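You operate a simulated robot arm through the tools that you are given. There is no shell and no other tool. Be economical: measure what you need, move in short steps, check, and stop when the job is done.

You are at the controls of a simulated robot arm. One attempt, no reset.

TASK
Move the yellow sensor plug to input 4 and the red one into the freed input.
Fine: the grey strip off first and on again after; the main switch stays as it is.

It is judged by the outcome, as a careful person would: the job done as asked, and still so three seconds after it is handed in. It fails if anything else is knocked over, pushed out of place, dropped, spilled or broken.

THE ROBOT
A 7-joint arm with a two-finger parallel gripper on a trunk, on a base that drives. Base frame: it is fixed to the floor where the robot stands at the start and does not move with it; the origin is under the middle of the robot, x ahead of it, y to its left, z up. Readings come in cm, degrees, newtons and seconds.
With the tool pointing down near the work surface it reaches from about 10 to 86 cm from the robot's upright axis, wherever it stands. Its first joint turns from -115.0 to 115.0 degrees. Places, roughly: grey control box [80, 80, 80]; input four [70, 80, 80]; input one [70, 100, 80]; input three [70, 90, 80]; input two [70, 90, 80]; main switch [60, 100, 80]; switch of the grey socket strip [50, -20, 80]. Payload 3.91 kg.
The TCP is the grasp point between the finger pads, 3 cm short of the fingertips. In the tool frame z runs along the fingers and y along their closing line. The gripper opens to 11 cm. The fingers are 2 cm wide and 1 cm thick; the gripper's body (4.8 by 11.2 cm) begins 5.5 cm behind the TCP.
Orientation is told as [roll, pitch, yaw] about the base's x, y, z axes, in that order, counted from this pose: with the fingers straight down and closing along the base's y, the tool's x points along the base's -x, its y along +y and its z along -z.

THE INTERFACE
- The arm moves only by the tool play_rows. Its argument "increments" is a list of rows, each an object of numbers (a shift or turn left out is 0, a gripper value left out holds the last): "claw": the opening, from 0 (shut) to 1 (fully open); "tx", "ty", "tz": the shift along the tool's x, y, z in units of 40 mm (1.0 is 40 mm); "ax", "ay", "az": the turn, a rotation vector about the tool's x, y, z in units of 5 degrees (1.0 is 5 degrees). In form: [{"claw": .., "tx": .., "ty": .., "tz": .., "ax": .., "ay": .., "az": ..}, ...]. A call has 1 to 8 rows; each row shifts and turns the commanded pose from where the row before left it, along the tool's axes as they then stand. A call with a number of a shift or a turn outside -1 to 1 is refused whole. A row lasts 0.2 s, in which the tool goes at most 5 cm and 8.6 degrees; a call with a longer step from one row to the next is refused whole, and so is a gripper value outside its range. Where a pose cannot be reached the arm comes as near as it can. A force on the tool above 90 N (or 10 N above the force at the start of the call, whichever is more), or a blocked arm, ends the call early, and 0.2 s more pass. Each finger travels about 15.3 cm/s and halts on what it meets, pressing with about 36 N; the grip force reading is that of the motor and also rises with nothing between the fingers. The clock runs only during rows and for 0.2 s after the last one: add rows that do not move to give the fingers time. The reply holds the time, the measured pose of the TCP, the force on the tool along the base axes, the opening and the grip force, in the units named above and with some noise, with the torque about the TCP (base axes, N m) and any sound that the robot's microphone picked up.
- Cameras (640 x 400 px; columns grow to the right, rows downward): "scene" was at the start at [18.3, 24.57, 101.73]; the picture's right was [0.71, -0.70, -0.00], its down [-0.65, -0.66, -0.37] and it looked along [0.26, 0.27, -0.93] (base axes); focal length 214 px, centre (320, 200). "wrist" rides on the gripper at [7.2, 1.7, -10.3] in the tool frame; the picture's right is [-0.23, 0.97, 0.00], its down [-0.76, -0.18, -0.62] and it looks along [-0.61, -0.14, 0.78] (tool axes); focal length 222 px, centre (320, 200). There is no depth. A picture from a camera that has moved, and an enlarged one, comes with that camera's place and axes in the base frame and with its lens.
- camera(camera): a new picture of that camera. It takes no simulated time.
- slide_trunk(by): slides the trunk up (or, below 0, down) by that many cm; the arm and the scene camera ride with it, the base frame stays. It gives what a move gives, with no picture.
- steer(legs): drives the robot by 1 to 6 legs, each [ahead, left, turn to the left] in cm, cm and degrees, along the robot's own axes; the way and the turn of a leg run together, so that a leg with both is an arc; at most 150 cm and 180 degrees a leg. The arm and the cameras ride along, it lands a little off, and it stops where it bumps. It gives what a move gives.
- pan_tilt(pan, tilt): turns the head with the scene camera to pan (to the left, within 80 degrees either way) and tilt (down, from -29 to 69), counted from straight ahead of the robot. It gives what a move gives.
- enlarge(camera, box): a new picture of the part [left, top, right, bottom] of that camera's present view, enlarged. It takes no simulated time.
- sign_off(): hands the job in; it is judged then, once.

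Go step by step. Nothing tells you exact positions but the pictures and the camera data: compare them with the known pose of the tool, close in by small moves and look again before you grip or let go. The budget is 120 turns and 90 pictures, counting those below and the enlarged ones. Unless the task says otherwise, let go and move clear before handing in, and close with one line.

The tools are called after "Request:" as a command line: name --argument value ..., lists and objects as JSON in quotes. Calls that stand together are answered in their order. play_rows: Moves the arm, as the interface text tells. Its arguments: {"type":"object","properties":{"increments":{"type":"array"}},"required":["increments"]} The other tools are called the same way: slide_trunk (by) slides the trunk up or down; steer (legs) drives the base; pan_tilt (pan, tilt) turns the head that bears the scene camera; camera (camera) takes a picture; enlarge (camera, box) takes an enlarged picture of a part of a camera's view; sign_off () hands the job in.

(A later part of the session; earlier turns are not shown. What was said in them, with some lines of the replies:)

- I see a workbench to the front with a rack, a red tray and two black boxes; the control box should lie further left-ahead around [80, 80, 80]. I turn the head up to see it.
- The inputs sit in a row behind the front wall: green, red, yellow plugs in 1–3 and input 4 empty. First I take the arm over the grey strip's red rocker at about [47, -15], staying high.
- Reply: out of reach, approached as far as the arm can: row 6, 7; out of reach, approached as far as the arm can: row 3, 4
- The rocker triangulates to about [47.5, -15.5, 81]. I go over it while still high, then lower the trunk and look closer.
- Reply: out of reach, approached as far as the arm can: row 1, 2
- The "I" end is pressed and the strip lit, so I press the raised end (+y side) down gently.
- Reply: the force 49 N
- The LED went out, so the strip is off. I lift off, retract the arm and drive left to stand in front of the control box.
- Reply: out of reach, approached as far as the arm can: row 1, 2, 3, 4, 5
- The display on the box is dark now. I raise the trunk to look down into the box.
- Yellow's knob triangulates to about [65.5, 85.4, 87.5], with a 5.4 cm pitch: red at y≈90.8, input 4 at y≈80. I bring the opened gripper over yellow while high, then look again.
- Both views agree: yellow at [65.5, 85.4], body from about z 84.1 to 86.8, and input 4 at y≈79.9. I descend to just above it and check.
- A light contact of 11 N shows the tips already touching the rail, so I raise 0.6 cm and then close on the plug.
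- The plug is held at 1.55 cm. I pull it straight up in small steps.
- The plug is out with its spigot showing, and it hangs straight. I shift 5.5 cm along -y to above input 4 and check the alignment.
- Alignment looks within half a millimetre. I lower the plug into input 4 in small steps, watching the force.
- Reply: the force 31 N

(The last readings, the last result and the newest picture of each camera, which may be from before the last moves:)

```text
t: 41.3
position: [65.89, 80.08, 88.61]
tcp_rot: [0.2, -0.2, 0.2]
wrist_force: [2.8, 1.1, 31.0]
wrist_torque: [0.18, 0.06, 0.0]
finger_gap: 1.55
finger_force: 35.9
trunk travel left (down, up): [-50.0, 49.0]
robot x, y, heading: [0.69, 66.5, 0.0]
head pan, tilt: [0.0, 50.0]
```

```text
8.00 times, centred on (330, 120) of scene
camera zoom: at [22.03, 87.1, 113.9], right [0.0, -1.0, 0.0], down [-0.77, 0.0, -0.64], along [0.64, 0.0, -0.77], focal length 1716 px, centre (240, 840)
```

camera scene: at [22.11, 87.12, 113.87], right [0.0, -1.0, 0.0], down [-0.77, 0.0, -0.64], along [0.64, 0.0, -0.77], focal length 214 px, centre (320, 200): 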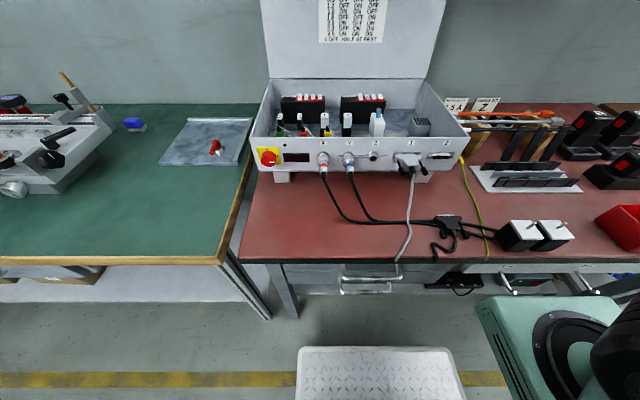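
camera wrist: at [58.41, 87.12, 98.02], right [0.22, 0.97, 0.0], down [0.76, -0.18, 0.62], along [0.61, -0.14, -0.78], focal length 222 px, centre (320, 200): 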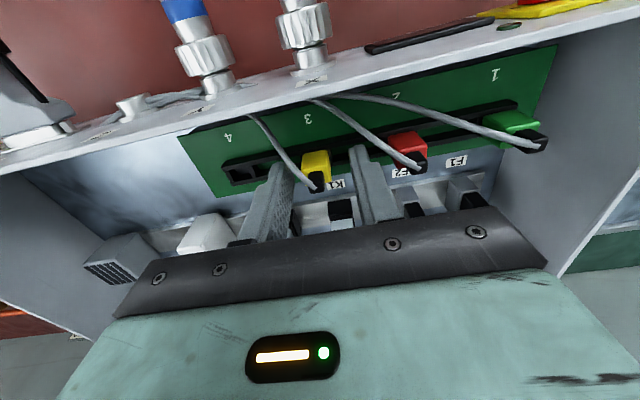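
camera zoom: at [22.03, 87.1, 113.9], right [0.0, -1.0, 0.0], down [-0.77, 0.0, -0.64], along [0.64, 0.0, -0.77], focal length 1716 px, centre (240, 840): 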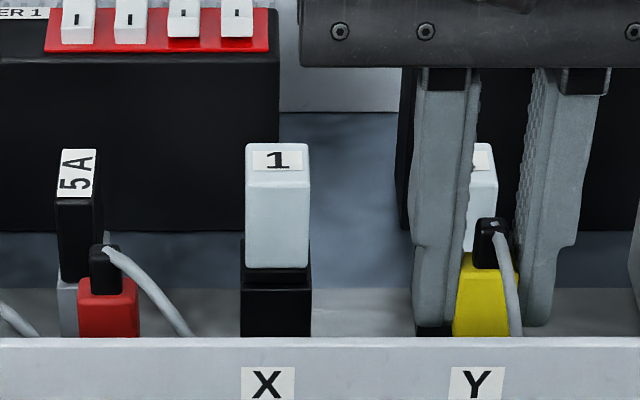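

The plug sits about 0.7 cm high with 31 N, so the spigot is catching an edge. I ease up a little and look closely.

Request:
play_rows --increments '[{"tz": -0.1}, {"tz": -0.1}, {}]'

Request:
enlarge --camera "wrist" --box '[280, 110, 360, 160]'

Request:
enlarge --camera "scene" --box '[330, 110, 370, 135]'

```text
t: 42.1
position: [65.65, 80.05, 89.19]
tcp_rot: [0.1, 0.1, 0.1]
wrist_force: [-0.2, 0.6, -0.2]
wrist_torque: [0.0, -0.02, 0.01]
finger_gap: 1.53
finger_force: 36.3
trunk travel left (down, up): [-50.0, 49.0]
robot x, y, heading: [0.08, 66.61, -0.1]
head pan, tilt: [0.0, 50.0]
```

```text
8.00 times, centred on (320, 135) of wrist
camera zoom: at [58.58, 81.71, 99.44], right [0.22, 0.97, 0.0], down [0.76, -0.18, 0.62], along [0.61, -0.14, -0.78], focal length 1777 px, centre (320, 720)
```

zoom: 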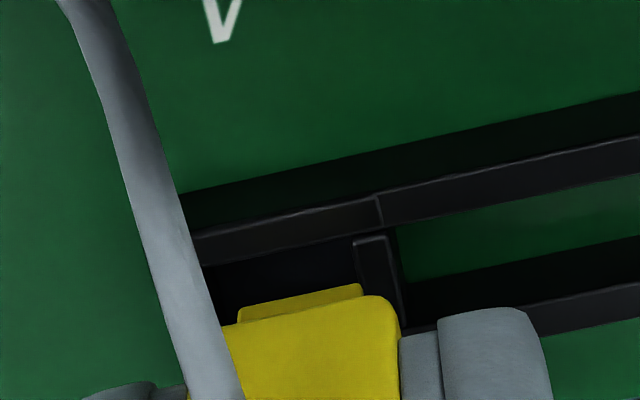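

```text
16.00 times, centred on (350, 122) of scene
camera zoom: at [22.11, 87.12, 113.85], right [0.0, -1.0, 0.0], down [-0.77, 0.0, -0.64], along [0.64, 0.0, -0.77], focal length 3432 px, centre (-160, 1440)
```

zoom: 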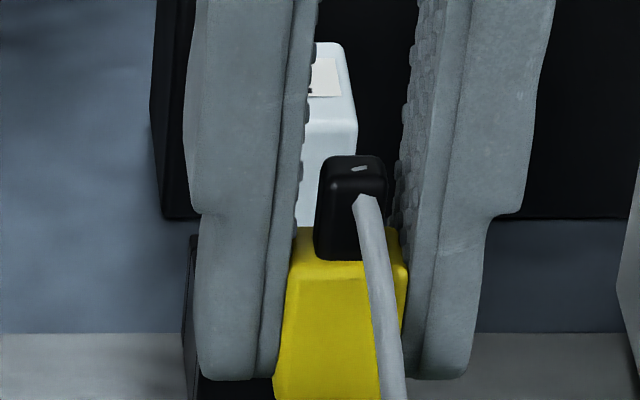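

The picture and the torque both put the contact on the +y divider, so I shift 0.12 cm toward -y and try again gently.

Request:
play_rows --increments '[{"ty": -0.03}, {"tz": 0.05}, {"tz": 0.05}, {"tz": 0.03}, {}]'

Request:
enlarge --camera "wrist" --box '[280, 110, 360, 160]'

```text
t: 43.3
position: [65.71, 79.83, 88.74]
tcp_rot: [-0.1, 0.2, 0.3]
wrist_force: [-0.3, -0.8, -0.6]
wrist_torque: [-0.03, -0.02, 0.0]
finger_gap: 1.55
finger_force: 36.1
trunk travel left (down, up): [-50.0, 49.0]
robot x, y, heading: [-0.28, 66.39, -0.2]
head pan, tilt: [0.0, 50.0]
```

```text
8.00 times, centred on (320, 135) of wrist
camera zoom: at [58.61, 81.54, 99.01], right [0.22, 0.97, 0.0], down [0.76, -0.18, 0.62], along [0.61, -0.14, -0.78], focal length 1777 px, centre (320, 720)
```

zoom: 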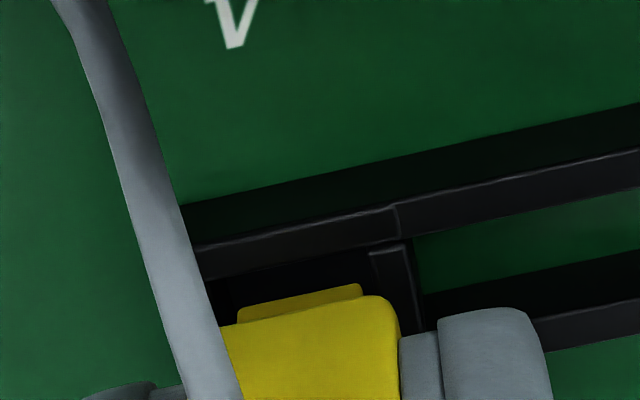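

Request:
play_rows --increments '[{"tz": 0.05}, {"tz": 0.05}, {"tz": 0.05}, {"tz": 0.04}, {}]'

Request:
enlarge --camera "wrist" --box '[280, 110, 360, 160]'

Request:
enlarge --camera "scene" --box '[290, 95, 370, 145]'

```text
t: 44.5
position: [65.73, 79.74, 87.92]
tcp_rot: [0.0, 0.1, 0.2]
wrist_force: [-0.1, 0.0, 0.3]
wrist_torque: [0.01, -0.03, 0.01]
finger_gap: 1.5
finger_force: 35.6
trunk travel left (down, up): [-50.0, 49.0]
robot x, y, heading: [0.1, 66.63, -0.2]
head pan, tilt: [0.0, 50.0]
```

```text
8.00 times, centred on (320, 135) of wrist
camera zoom: at [58.56, 81.53, 98.19], right [0.22, 0.97, 0.0], down [0.76, -0.18, 0.62], along [0.61, -0.14, -0.78], focal length 1777 px, centre (320, 720)
```

zoom: 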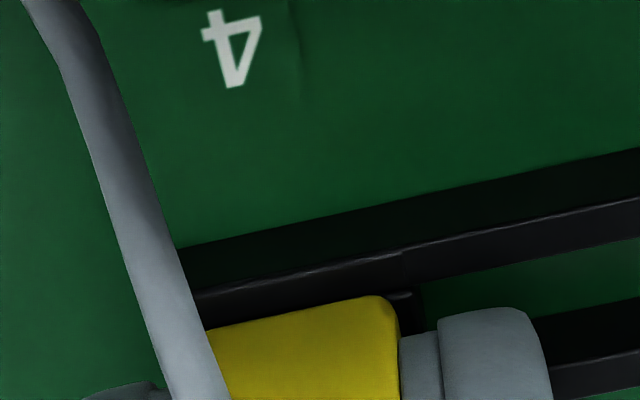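

```text
8.00 times, centred on (330, 120) of scene
camera zoom: at [22.11, 87.12, 113.87], right [0.0, -1.0, 0.0], down [-0.77, 0.0, -0.64], along [0.64, 0.0, -0.77], focal length 1716 px, centre (240, 840)
```

zoom: 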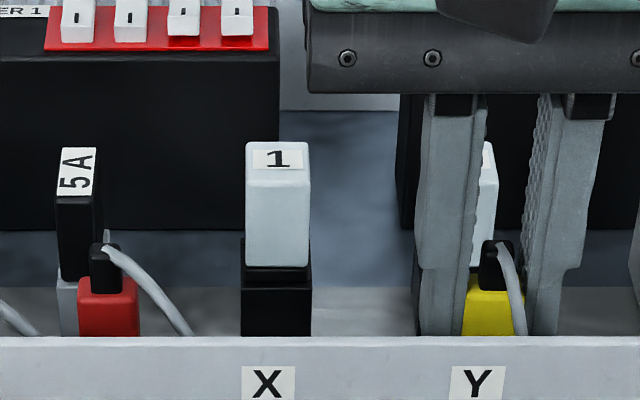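

It slid in freely and is almost level with red. I push a little more until it seats.

Request:
play_rows --increments '[{"tz": 0.04}, {"tz": 0.03}, {}]'

Request:
enlarge --camera "scene" --box '[290, 95, 370, 145]'

```text
t: 45.3
position: [65.68, 79.76, 88.06]
tcp_rot: [0.1, 0.0, 0.2]
wrist_force: [4.0, 0.0, 11.9]
wrist_torque: [-0.04, -0.47, -0.01]
finger_gap: 1.52
finger_force: 35.8
trunk travel left (down, up): [-50.0, 49.0]
robot x, y, heading: [-0.02, 67.07, -0.0]
head pan, tilt: [0.0, 50.0]
```

```text
8.00 times, centred on (330, 120) of scene
camera zoom: at [22.08, 87.1, 113.89], right [0.0, -1.0, 0.0], down [-0.77, 0.0, -0.64], along [0.64, 0.0, -0.77], focal length 1716 px, centre (240, 840)
```

zoom: 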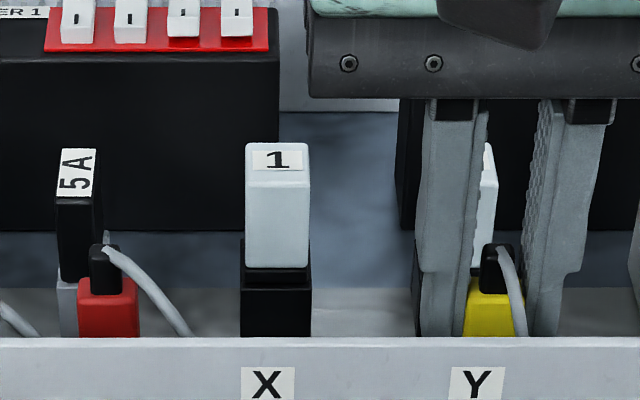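

Yellow's knob is now level with red's and there is seating force. I release and lift clear.

Request:
play_rows --increments '[{"tz": -0.05}, {"claw": 0.2}, {"claw": 0.35}, {}]'

Request:
play_rows --increments '[{"tz": -0.3}, {"tz": -0.5}, {"tz": -0.6}, {}]'

Request:
enlarge --camera "scene" --box '[290, 95, 370, 145]'

Request:
enlarge --camera "wrist" --box '[220, 20, 460, 170]'

```text
t: 46.3
position: [65.88, 79.87, 87.93]
tcp_rot: [0.0, 0.2, 0.2]
wrist_force: [0.2, -0.1, -1.1]
wrist_torque: [0.0, 0.0, -0.03]
finger_gap: 3.83
finger_force: 0.1
trunk travel left (down, up): [-50.0, 49.0]
robot x, y, heading: [0.34, 66.53, -0.0]
head pan, tilt: [0.0, 50.0]
```

```text
t: 47.3
position: [65.63, 79.66, 93.53]
tcp_rot: [0.1, 0.0, 0.2]
wrist_force: [0.2, 0.4, -0.2]
wrist_torque: [0.0, 0.0, -0.02]
finger_gap: 3.85
finger_force: 0.0
trunk travel left (down, up): [-50.0, 49.0]
robot x, y, heading: [0.28, 66.64, -0.2]
head pan, tilt: [0.0, 50.0]
```

```text
8.00 times, centred on (330, 120) of scene
camera zoom: at [22.11, 87.12, 113.86], right [0.0, -1.0, 0.0], down [-0.77, 0.0, -0.64], along [0.64, 0.0, -0.77], focal length 1716 px, centre (240, 840)
```

zoom: 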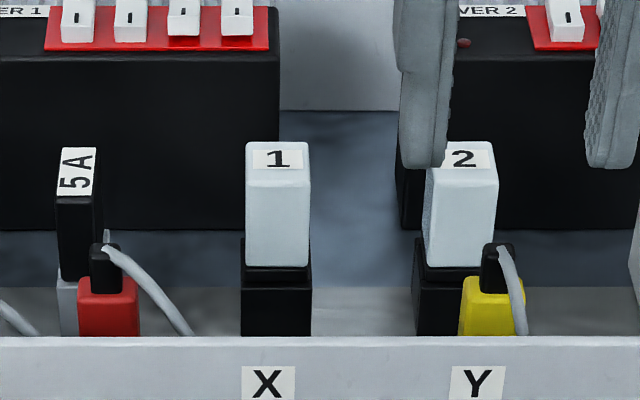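

```text
2.67 times, centred on (340, 95) of wrist
camera zoom: at [58.52, 81.36, 103.74], right [0.22, 0.97, 0.0], down [0.76, -0.18, 0.62], along [0.61, -0.14, -0.78], focal length 592 px, centre (267, 480)
```

zoom: 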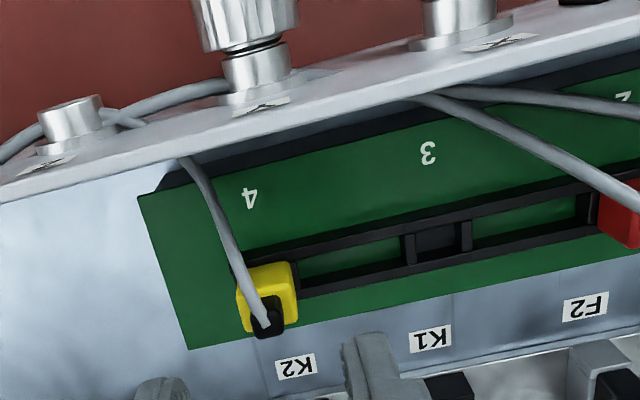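

Yellow is seated in input 4. Now I move over the red plug, 11.2 cm along +y and a touch further back to keep off its cable, and check.

Request:
play_rows --increments '[{"ty": 0.7}, {"ty": 0.7}, {"ty": 0.7}, {"ty": 0.7, "tx": -0.06}, {}]'

Request:
enlarge --camera "scene" --box '[270, 95, 350, 145]'

Request:
enlarge --camera "wrist" --box '[200, 50, 440, 200]'

```text
t: 48.5
position: [65.9, 91.04, 93.62]
tcp_rot: [-0.1, 0.0, 0.0]
wrist_force: [0.0, 0.3, 0.1]
wrist_torque: [-0.02, -0.05, 0.01]
finger_gap: 3.85
finger_force: 0.2
trunk travel left (down, up): [-50.0, 49.0]
robot x, y, heading: [0.09, 66.61, -0.1]
head pan, tilt: [0.0, 50.0]
```

```text
8.00 times, centred on (310, 120) of scene
camera zoom: at [22.11, 87.11, 113.87], right [0.0, -1.0, 0.0], down [-0.77, 0.0, -0.64], along [0.64, 0.0, -0.77], focal length 1716 px, centre (400, 840)
```

zoom: 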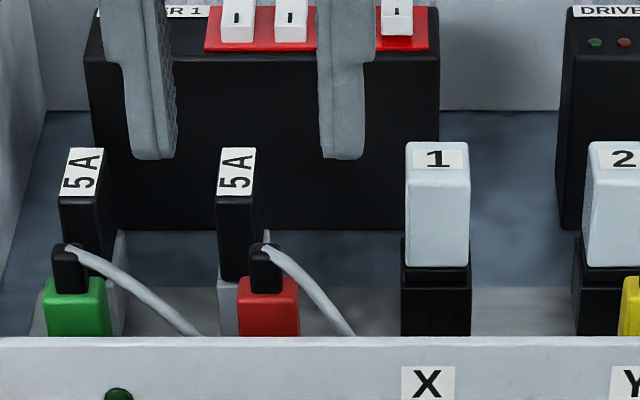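

```text
2.67 times, centred on (320, 125) of wrist
camera zoom: at [58.66, 92.76, 103.93], right [0.22, 0.97, 0.0], down [0.76, -0.18, 0.62], along [0.61, -0.14, -0.78], focal length 592 px, centre (320, 400)
```

zoom: 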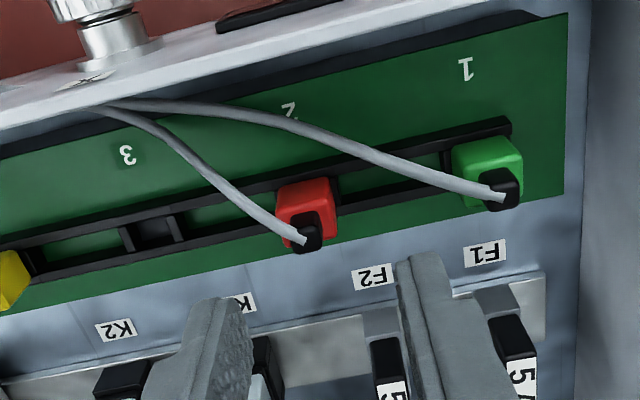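

Red sits at y≈90.85, so I nudge 0.15 cm toward -y and descend to grip height.

Request:
play_rows --increments '[{"ty": -0.0375, "tz": 0.4}, {"tz": 0.5}, {"tz": 0.42}, {}]'

Request:
enlarge --camera "scene" --box '[270, 95, 350, 145]'

Request:
enlarge --camera "wrist" --box '[200, 80, 440, 230]'

```text
t: 49.5
position: [65.94, 90.78, 88.29]
tcp_rot: [0.0, 0.1, 0.1]
wrist_force: [-0.2, -0.4, -0.6]
wrist_torque: [0.0, -0.01, -0.02]
finger_gap: 3.89
finger_force: 0.1
trunk travel left (down, up): [-50.0, 49.0]
robot x, y, heading: [0.08, 66.81, 0.1]
head pan, tilt: [0.0, 50.0]
```

```text
8.00 times, centred on (310, 120) of scene
camera zoom: at [22.11, 87.12, 113.87], right [0.0, -1.0, 0.0], down [-0.77, 0.0, -0.64], along [0.64, 0.0, -0.77], focal length 1716 px, centre (400, 840)
```

zoom: 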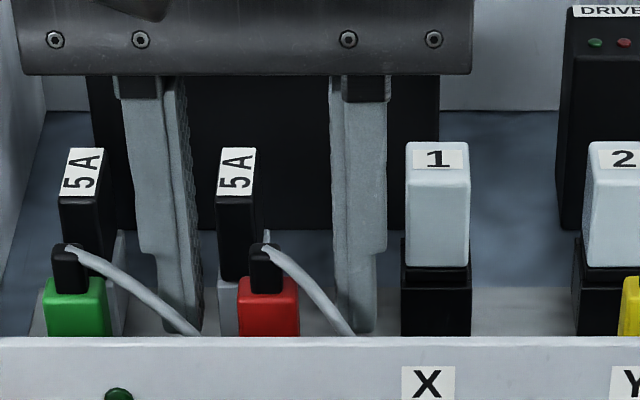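

```text
2.67 times, centred on (320, 155) of wrist
camera zoom: at [58.74, 92.5, 98.56], right [0.22, 0.97, 0.0], down [0.76, -0.18, 0.62], along [0.61, -0.14, -0.78], focal length 592 px, centre (320, 320)
```

zoom: 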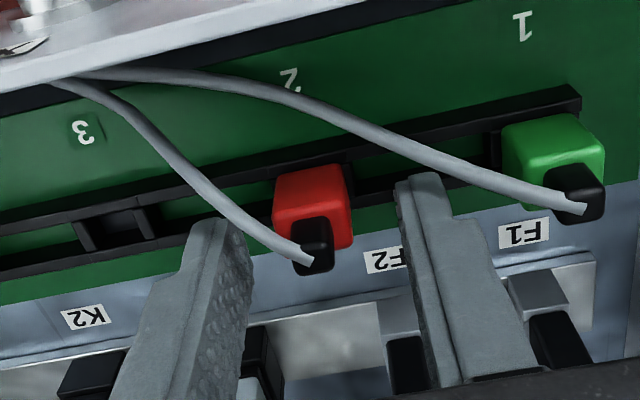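

Request:
play_rows --increments '[{"tx": -0.03}, {"claw": 0.2}, {"claw": 0}, {}, {}]'

Request:
enlarge --camera "wrist" --box '[200, 80, 440, 230]'

```text
t: 50.7
position: [66.04, 90.69, 88.24]
tcp_rot: [0.0, 0.0, 0.2]
wrist_force: [-1.2, -1.8, -0.3]
wrist_torque: [-0.06, 0.02, 0.0]
finger_gap: 1.53
finger_force: 36.2
trunk travel left (down, up): [-50.0, 49.0]
robot x, y, heading: [0.08, 66.29, -0.1]
head pan, tilt: [0.0, 50.0]
```

```text
2.67 times, centred on (320, 155) of wrist
camera zoom: at [58.82, 92.5, 98.52], right [0.22, 0.97, 0.0], down [0.76, -0.18, 0.62], along [0.61, -0.14, -0.78], focal length 592 px, centre (320, 320)
```

zoom: 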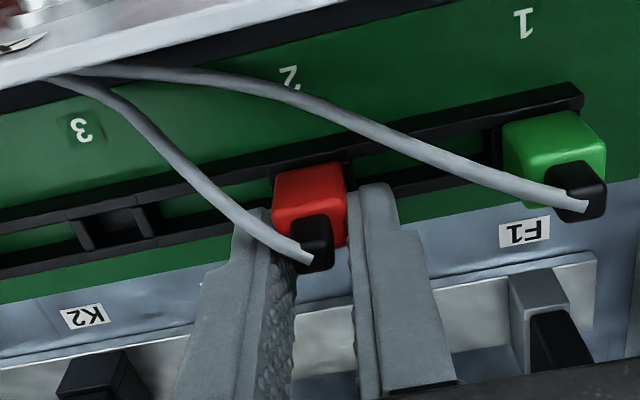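

Red is gripped. I pull it up as with yellow and shift 5.5 cm along -y to above input 3, the freed one.

Request:
play_rows --increments '[{"tz": -0.1}, {"tz": -0.1}, {"tz": -0.15}, {"tz": -0.2}, {"tz": -0.25}, {}]'

Request:
play_rows --increments '[{"ty": -0.5}, {"ty": -0.5}, {"ty": -0.385}, {}]'

Request:
enlarge --camera "wrist" --box '[240, 80, 400, 180]'

Request:
enlarge --camera "scene" --box '[280, 95, 360, 145]'

```text
t: 52.1
position: [65.93, 90.67, 91.47]
tcp_rot: [0.1, 0.0, 0.2]
wrist_force: [0.3, 0.7, 0.6]
wrist_torque: [-0.03, 0.0, 0.01]
finger_gap: 1.54
finger_force: 36.3
trunk travel left (down, up): [-50.0, 49.0]
robot x, y, heading: [0.02, 66.6, -0.0]
head pan, tilt: [0.0, 50.0]
```

```text
t: 53.1
position: [65.99, 85.33, 91.37]
tcp_rot: [0.1, 0.0, 0.2]
wrist_force: [-0.3, 1.2, -0.6]
wrist_torque: [-0.02, -0.02, -0.02]
finger_gap: 1.53
finger_force: 36.2
trunk travel left (down, up): [-50.0, 49.0]
robot x, y, heading: [0.14, 66.74, -0.3]
head pan, tilt: [0.0, 50.0]
```

```text
4.00 times, centred on (320, 130) of wrist
camera zoom: at [58.87, 87.05, 101.73], right [0.22, 0.97, 0.0], down [0.76, -0.18, 0.62], along [0.61, -0.14, -0.78], focal length 888 px, centre (320, 480)
```

zoom: 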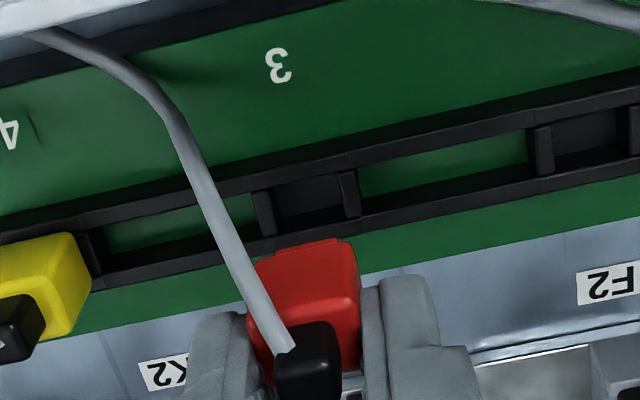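

```text
8.00 times, centred on (320, 120) of scene
camera zoom: at [22.11, 87.12, 113.87], right [0.0, -1.0, 0.0], down [-0.77, 0.0, -0.64], along [0.64, 0.0, -0.77], focal length 1716 px, centre (320, 840)
```

zoom: 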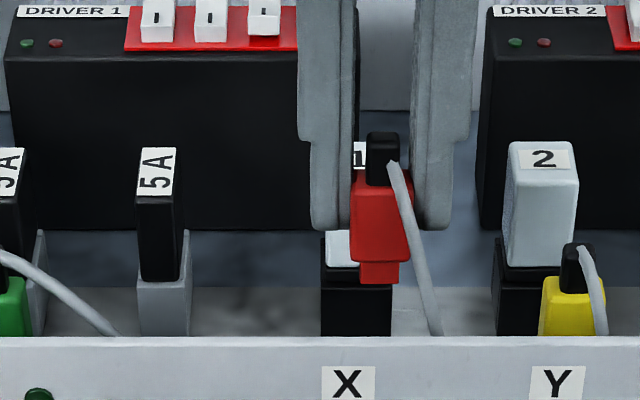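

Centred on input 3 by eye. I lower partway and look again.

Request:
play_rows --increments '[{"tz": 0.25}, {"tz": 0.2}, {"tz": 0.1}, {}]'

Request:
enlarge --camera "wrist" --box '[280, 110, 360, 160]'

```text
t: 54.1
position: [66.2, 85.2, 89.25]
tcp_rot: [0.0, 0.1, 0.3]
wrist_force: [-0.4, 0.4, -0.8]
wrist_torque: [0.02, 0.01, 0.01]
finger_gap: 1.52
finger_force: 36.3
trunk travel left (down, up): [-50.0, 49.0]
robot x, y, heading: [0.02, 66.5, -0.1]
head pan, tilt: [0.0, 50.0]
```

```text
8.00 times, centred on (320, 135) of wrist
camera zoom: at [59.01, 87.05, 99.47], right [0.22, 0.97, 0.0], down [0.76, -0.18, 0.62], along [0.61, -0.14, -0.78], focal length 1777 px, centre (320, 720)
```

zoom: 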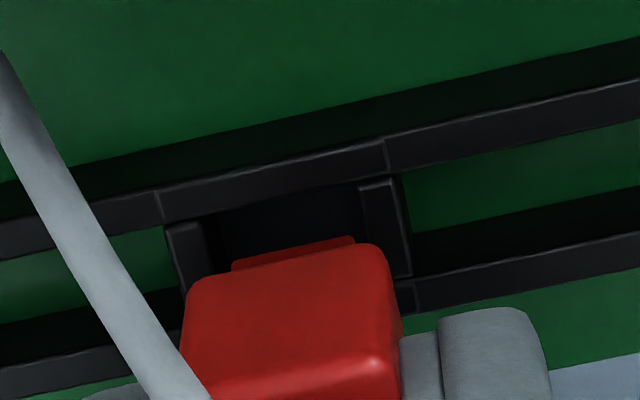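

Request:
play_rows --increments '[{"tz": 0.08}, {"tz": 0.06}, {"tz": 0.06}, {"tz": 0.05}, {"tz": 0.04}, {}]'

Request:
enlarge --camera "wrist" --box '[280, 110, 360, 160]'

Request:
enlarge --camera "scene" --box '[280, 95, 360, 145]'

```text
t: 55.5
position: [66.1, 85.31, 88.31]
tcp_rot: [0.0, 0.0, 0.1]
wrist_force: [-7.6, -8.4, 13.1]
wrist_torque: [-0.26, 0.38, 0.04]
finger_gap: 1.51
finger_force: 35.6
trunk travel left (down, up): [-50.0, 49.0]
robot x, y, heading: [0.06, 66.76, -0.0]
head pan, tilt: [0.0, 50.0]
```

```text
8.00 times, centred on (320, 135) of wrist
camera zoom: at [58.83, 87.01, 98.5], right [0.22, 0.97, 0.0], down [0.76, -0.18, 0.62], along [0.61, -0.14, -0.78], focal length 1777 px, centre (320, 720)
```

zoom: 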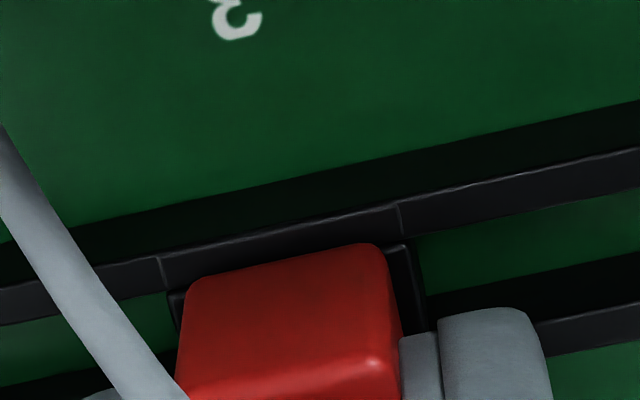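

```text
8.00 times, centred on (320, 120) of scene
camera zoom: at [22.03, 87.06, 113.91], right [0.0, -1.0, 0.0], down [-0.77, 0.0, -0.64], along [0.64, 0.0, -0.77], focal length 1716 px, centre (320, 840)
```

zoom: 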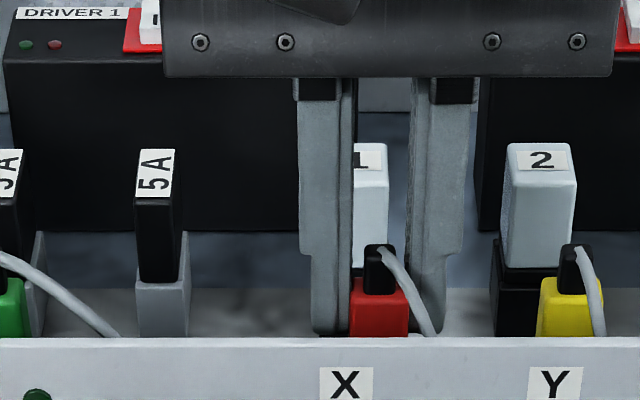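

Red's knob is level with yellow's. I add a slight press to be sure it's seated, then release and lift.

Request:
play_rows --increments '[{"tz": 0.04}, {"tz": 0.03}, {}]'

Request:
play_rows --increments '[{"tz": -0.08}, {"claw": 0.2}, {"claw": 0.33}, {}]'

Request:
play_rows --increments '[{"tz": -0.3}, {"tz": -0.7}, {"tz": -0.9}, {"tz": -0.9}, {"tz": -0.9}, {}]'

Request:
enlarge --camera "scene" --box '[280, 95, 360, 145]'

Request:
enlarge --camera "wrist" --box '[220, 0, 440, 137]'

```text
t: 56.3
position: [66.09, 85.28, 87.98]
tcp_rot: [0.2, -0.2, 0.1]
wrist_force: [-0.4, -17.2, 31.4]
wrist_torque: [-0.48, 0.12, 0.12]
finger_gap: 1.56
finger_force: 36.2
trunk travel left (down, up): [-50.0, 49.0]
robot x, y, heading: [-0.02, 66.6, 0.1]
head pan, tilt: [0.0, 50.0]
```

```text
t: 57.3
position: [66.02, 85.54, 87.99]
tcp_rot: [0.1, 0.1, 0.1]
wrist_force: [-0.9, 0.1, -0.2]
wrist_torque: [-0.04, -0.04, -0.03]
finger_gap: 3.62
finger_force: 0.1
trunk travel left (down, up): [-50.0, 49.0]
robot x, y, heading: [-0.33, 66.57, -0.3]
head pan, tilt: [0.0, 50.0]
```

```text
t: 58.7
position: [65.94, 85.22, 102.93]
tcp_rot: [0.0, 0.2, 0.3]
wrist_force: [-0.8, -0.3, 1.0]
wrist_torque: [-0.02, -0.02, 0.02]
finger_gap: 3.63
finger_force: 0.1
trunk travel left (down, up): [-50.0, 49.0]
robot x, y, heading: [0.15, 66.43, -0.3]
head pan, tilt: [0.0, 50.0]
```

```text
8.00 times, centred on (320, 120) of scene
camera zoom: at [22.11, 87.11, 113.86], right [0.0, -1.0, 0.0], down [-0.77, 0.0, -0.64], along [0.64, 0.0, -0.77], focal length 1716 px, centre (320, 840)
```

zoom: 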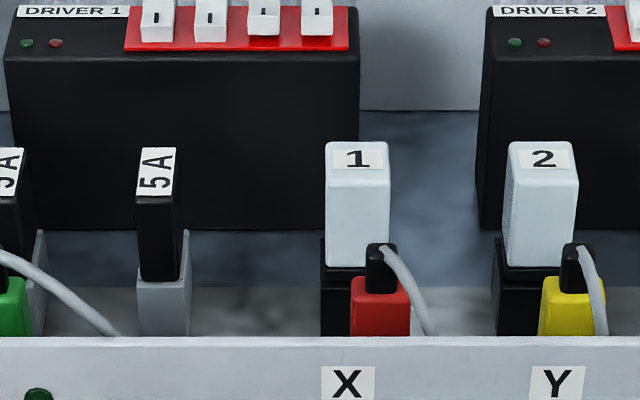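

```text
2.91 times, centred on (330, 68) of wrist
camera zoom: at [58.79, 86.85, 113.08], right [0.22, 0.97, 0.0], down [0.76, -0.18, 0.62], along [0.61, -0.14, -0.78], focal length 646 px, centre (291, 582)
```

zoom: 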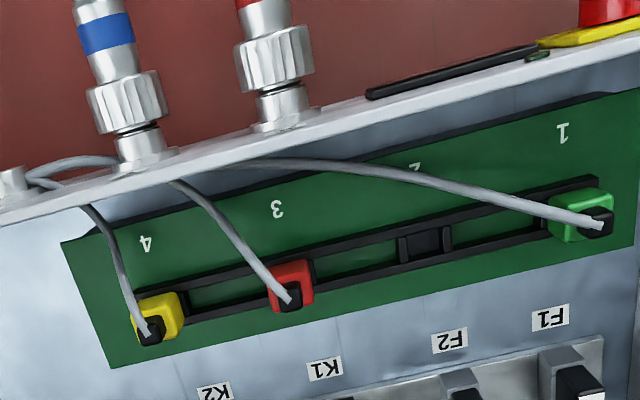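

Yellow is in 4, red in 3, green untouched in 1, and all are level. I retract and drive back to the strip to switch it on again.

Request:
play_rows --increments '[{"tz": -0.9, "claw": 0}, {"tz": -0.9}, {"tx": 0.8, "ty": -0.8}, {"tx": 0.8, "ty": -0.8}, {"tx": 0.8, "ty": -0.8}, {"tx": 0.8, "ty": -0.8}, {"tx": 0.8, "ty": -0.8}, {}]'

Request:
steer --legs '[[0, -66.5, 0]]'

Request:
pan_tilt --pan -25 --tilt 45

Request:
camera --camera "scene"

```text
t: 60.5
position: [50.15, 69.5, 110.13]
tcp_rot: [0.0, 0.2, 0.2]
wrist_force: [0.5, 0.1, 0.8]
wrist_torque: [0.04, -0.04, -0.03]
finger_gap: 0.0
finger_force: 35.7
trunk travel left (down, up): [-50.0, 49.0]
robot x, y, heading: [0.13, 66.27, -0.2]
head pan, tilt: [0.0, 50.0]
```

```text
t: 64.2
position: [49.58, 2.15, 110.12]
tcp_rot: [0.1, 0.1, -0.8]
wrist_force: [0.6, -1.0, -0.2]
wrist_torque: [-0.03, 0.0, -0.02]
finger_gap: 0.0
finger_force: 36.4
trunk travel left (down, up): [-50.0, 49.0]
robot x, y, heading: [-0.62, 0.21, -0.9]
head pan, tilt: [0.0, 50.0]
```

```text
t: 65.0
position: [49.63, 2.01, 109.98]
tcp_rot: [0.0, 0.1, -0.8]
wrist_force: [-1.3, 0.1, 0.1]
wrist_torque: [-0.01, -0.01, -0.03]
finger_gap: 0.0
finger_force: 35.5
trunk travel left (down, up): [-50.0, 49.0]
robot x, y, heading: [-0.3, 0.23, -0.8]
head pan, tilt: [-25.0, 45.0]
```

```text
28 pictures are left
camera scene: at [21.38, 16.68, 114.56], right [-0.44, -0.9, 0.0], down [-0.64, 0.31, -0.71], along [0.64, -0.31, -0.71], focal length 214 px, centre (320, 200)
```

scene: 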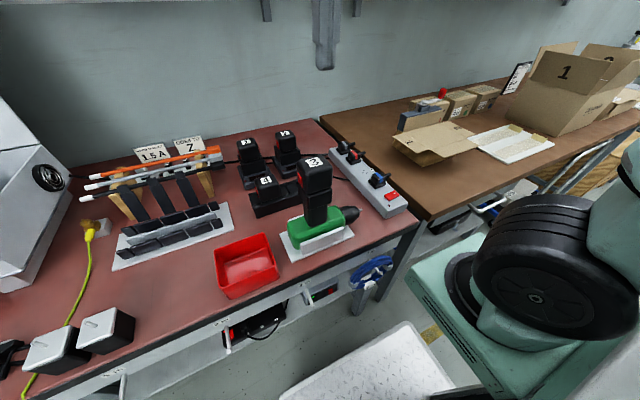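

Request:
play_rows --increments '[{"ty": -0.8, "tx": 0.07}, {"ty": -0.8, "tx": 0.07}, {"ty": -0.8, "tx": 0.07}, {"ty": -0.8, "tx": 0.07}, {"ty": -0.8, "tx": 0.07}, {"ty": -0.8, "tx": 0.07}, {}]'

Request:
play_rows --increments '[{"tz": 0.9}, {"tz": 0.9}, {"tz": 0.9}, {"tz": 0.9}, {"tz": 0.9}, {"tz": 0.9}, {}]'

Request:
enlarge --camera "scene" --box '[350, 155, 430, 205]'

Request:
enlarge --camera "wrist" --box '[220, 20, 420, 145]'

```text
t: 66.6
position: [47.44, -17.16, 110.11]
tcp_rot: [0.0, -0.1, -0.8]
wrist_force: [0.2, -0.1, 0.3]
wrist_torque: [0.0, 0.01, 0.0]
finger_gap: 0.01
finger_force: 35.9
trunk travel left (down, up): [-50.0, 49.0]
robot x, y, heading: [-0.63, 0.09, -1.0]
head pan, tilt: [-25.0, 45.0]
```

```text
t: 68.2
position: [47.67, -17.19, 88.59]
tcp_rot: [0.1, 0.0, -0.8]
wrist_force: [-0.2, 0.2, -0.7]
wrist_torque: [0.02, 0.0, -0.02]
finger_gap: 0.0
finger_force: 36.1
trunk travel left (down, up): [-50.0, 49.0]
robot x, y, heading: [-0.87, 0.19, -1.1]
head pan, tilt: [-25.0, 45.0]
```

```text
8.00 times, centred on (390, 180) of scene
camera zoom: at [21.38, 16.68, 114.56], right [-0.44, -0.9, 0.0], down [-0.64, 0.31, -0.71], along [0.64, -0.31, -0.71], focal length 1716 px, centre (-240, 360)
```

zoom: 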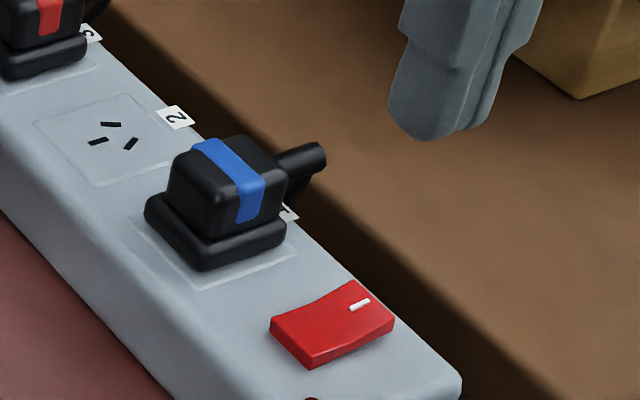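

```text
3.20 times, centred on (320, 82) of wrist
camera zoom: at [40.53, -15.34, 98.79], right [0.24, 0.97, 0.0], down [0.76, -0.19, 0.62], along [0.6, -0.15, -0.78], focal length 711 px, centre (320, 576)
```

zoom: 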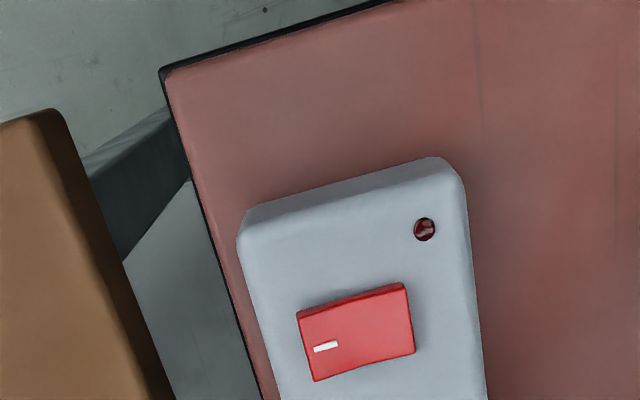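

Request:
play_rows --increments '[{"tz": 0.9}, {"tz": 0.55}, {"tz": 0.1}, {"tz": 0.1}, {"tz": 0.1}, {"tz": 0.05}]'

Request:
enlarge --camera "scene" --box '[350, 160, 430, 210]'

```text
t: 69.6
position: [47.53, -17.12, 81.48]
tcp_rot: [0.0, -0.1, -0.8]
wrist_force: [-4.0, -8.8, 27.4]
wrist_torque: [-0.03, 0.13, 0.01]
finger_gap: 0.02
finger_force: 35.7
trunk travel left (down, up): [-50.0, 49.0]
robot x, y, heading: [-0.46, 0.31, -1.1]
head pan, tilt: [-25.0, 45.0]
```

```text
8.00 times, centred on (390, 185) of scene
camera zoom: at [21.31, 16.66, 114.64], right [-0.44, -0.9, 0.0], down [-0.63, 0.31, -0.71], along [0.64, -0.31, -0.71], focal length 1716 px, centre (-240, 320)
```

zoom: 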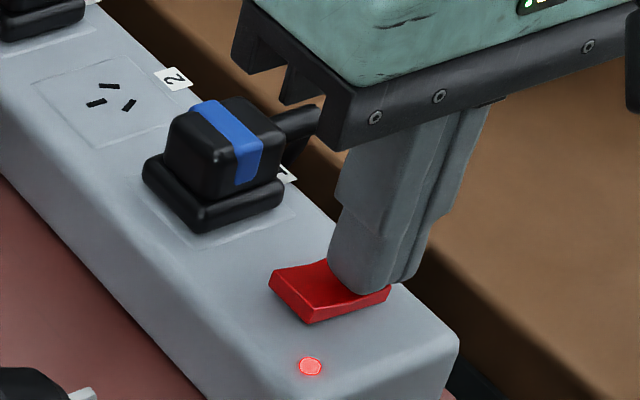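

The LED is lit again. I lift off and check the strip and the box.

Request:
play_rows --increments '[{"tz": -0.9}, {"tz": -1}, {"tz": -1}, {"tz": -1}, {"tz": -1}, {"tz": -1}, {"tz": -0.5}, {}]'

Request:
enlarge --camera "scene" --box '[350, 160, 430, 210]'

Request:
slide_trunk --by 15

Request:
pan_tilt --pan 52 --tilt 35

Request:
camera --camera "scene"

Request:
enlarge --camera "scene" --box '[280, 135, 400, 210]'

```text
t: 71.4
position: [47.79, -17.13, 106.63]
tcp_rot: [0.1, 0.1, -0.7]
wrist_force: [-0.2, 0.2, 0.1]
wrist_torque: [-0.01, 0.02, -0.01]
finger_gap: 0.01
finger_force: 35.7
trunk travel left (down, up): [-50.0, 49.0]
robot x, y, heading: [-0.77, -0.38, -1.3]
head pan, tilt: [-25.0, 45.0]
```

```text
8.00 times, centred on (390, 185) of scene
camera zoom: at [21.38, 16.68, 114.56], right [-0.44, -0.9, 0.0], down [-0.64, 0.31, -0.71], along [0.64, -0.31, -0.71], focal length 1716 px, centre (-240, 320)
```

zoom: 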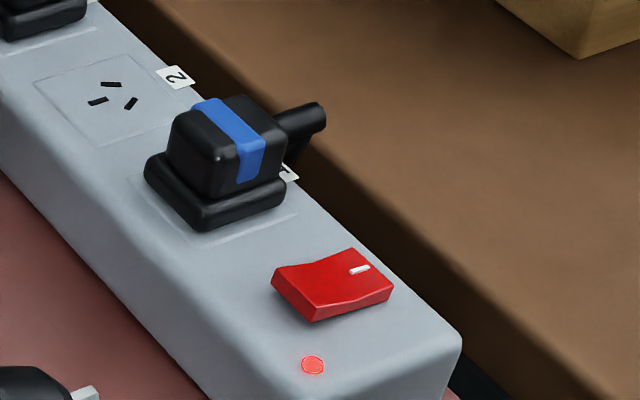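

```text
t: 73.2
position: [47.83, -17.21, 121.52]
tcp_rot: [0.1, 0.1, -0.8]
wrist_force: [0.2, 0.9, -0.7]
wrist_torque: [0.0, -0.03, -0.01]
finger_gap: 0.0
finger_force: 36.4
trunk travel left (down, up): [-65.0, 34.0]
robot x, y, heading: [-0.56, -0.31, -1.2]
head pan, tilt: [-25.0, 45.0]
```

```text
t: 74.7
position: [47.74, -17.19, 121.63]
tcp_rot: [0.1, 0.1, -0.8]
wrist_force: [-0.5, 0.1, -0.1]
wrist_torque: [-0.01, 0.0, 0.06]
finger_gap: 0.0
finger_force: 35.7
trunk travel left (down, up): [-65.0, 34.0]
robot x, y, heading: [-0.82, -0.08, -1.0]
head pan, tilt: [52.0, 35.0]
```

```text
23 pictures are left
camera scene: at [19.63, 27.08, 131.04], right [0.78, -0.63, 0.0], down [-0.36, -0.45, -0.82], along [0.52, 0.64, -0.57], focal length 214 px, centre (320, 200)
```

scene: 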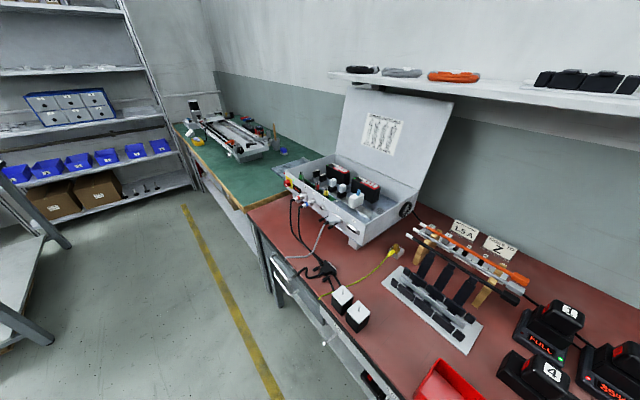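

```text
5.33 times, centred on (340, 172) of scene
camera zoom: at [19.63, 27.08, 131.04], right [0.78, -0.63, 0.0], down [-0.36, -0.45, -0.82], along [0.52, 0.64, -0.57], focal length 1144 px, centre (213, 347)
```

zoom: 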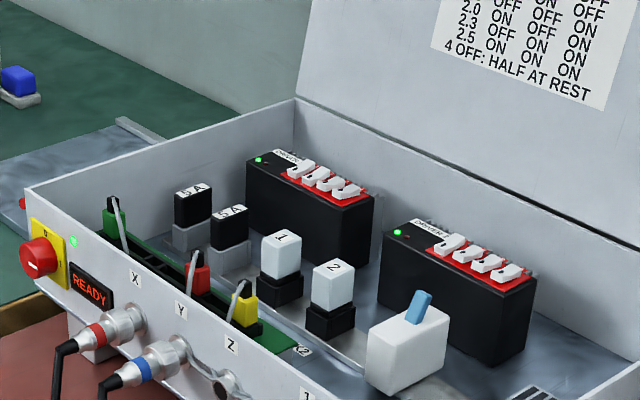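

The strip is lit, the display reads READY, and yellow is in input 4 with red in input 3. The arm is clear, so I hand in.

Request:
sign_off

```text
The job is handed in.
```

The yellow plug is now in input 4 and the red plug is in input 3, the one it freed. I turned the grey strip off before moving them and on again after; its light is lit and the box display reads READY. I did not touch the main switch.
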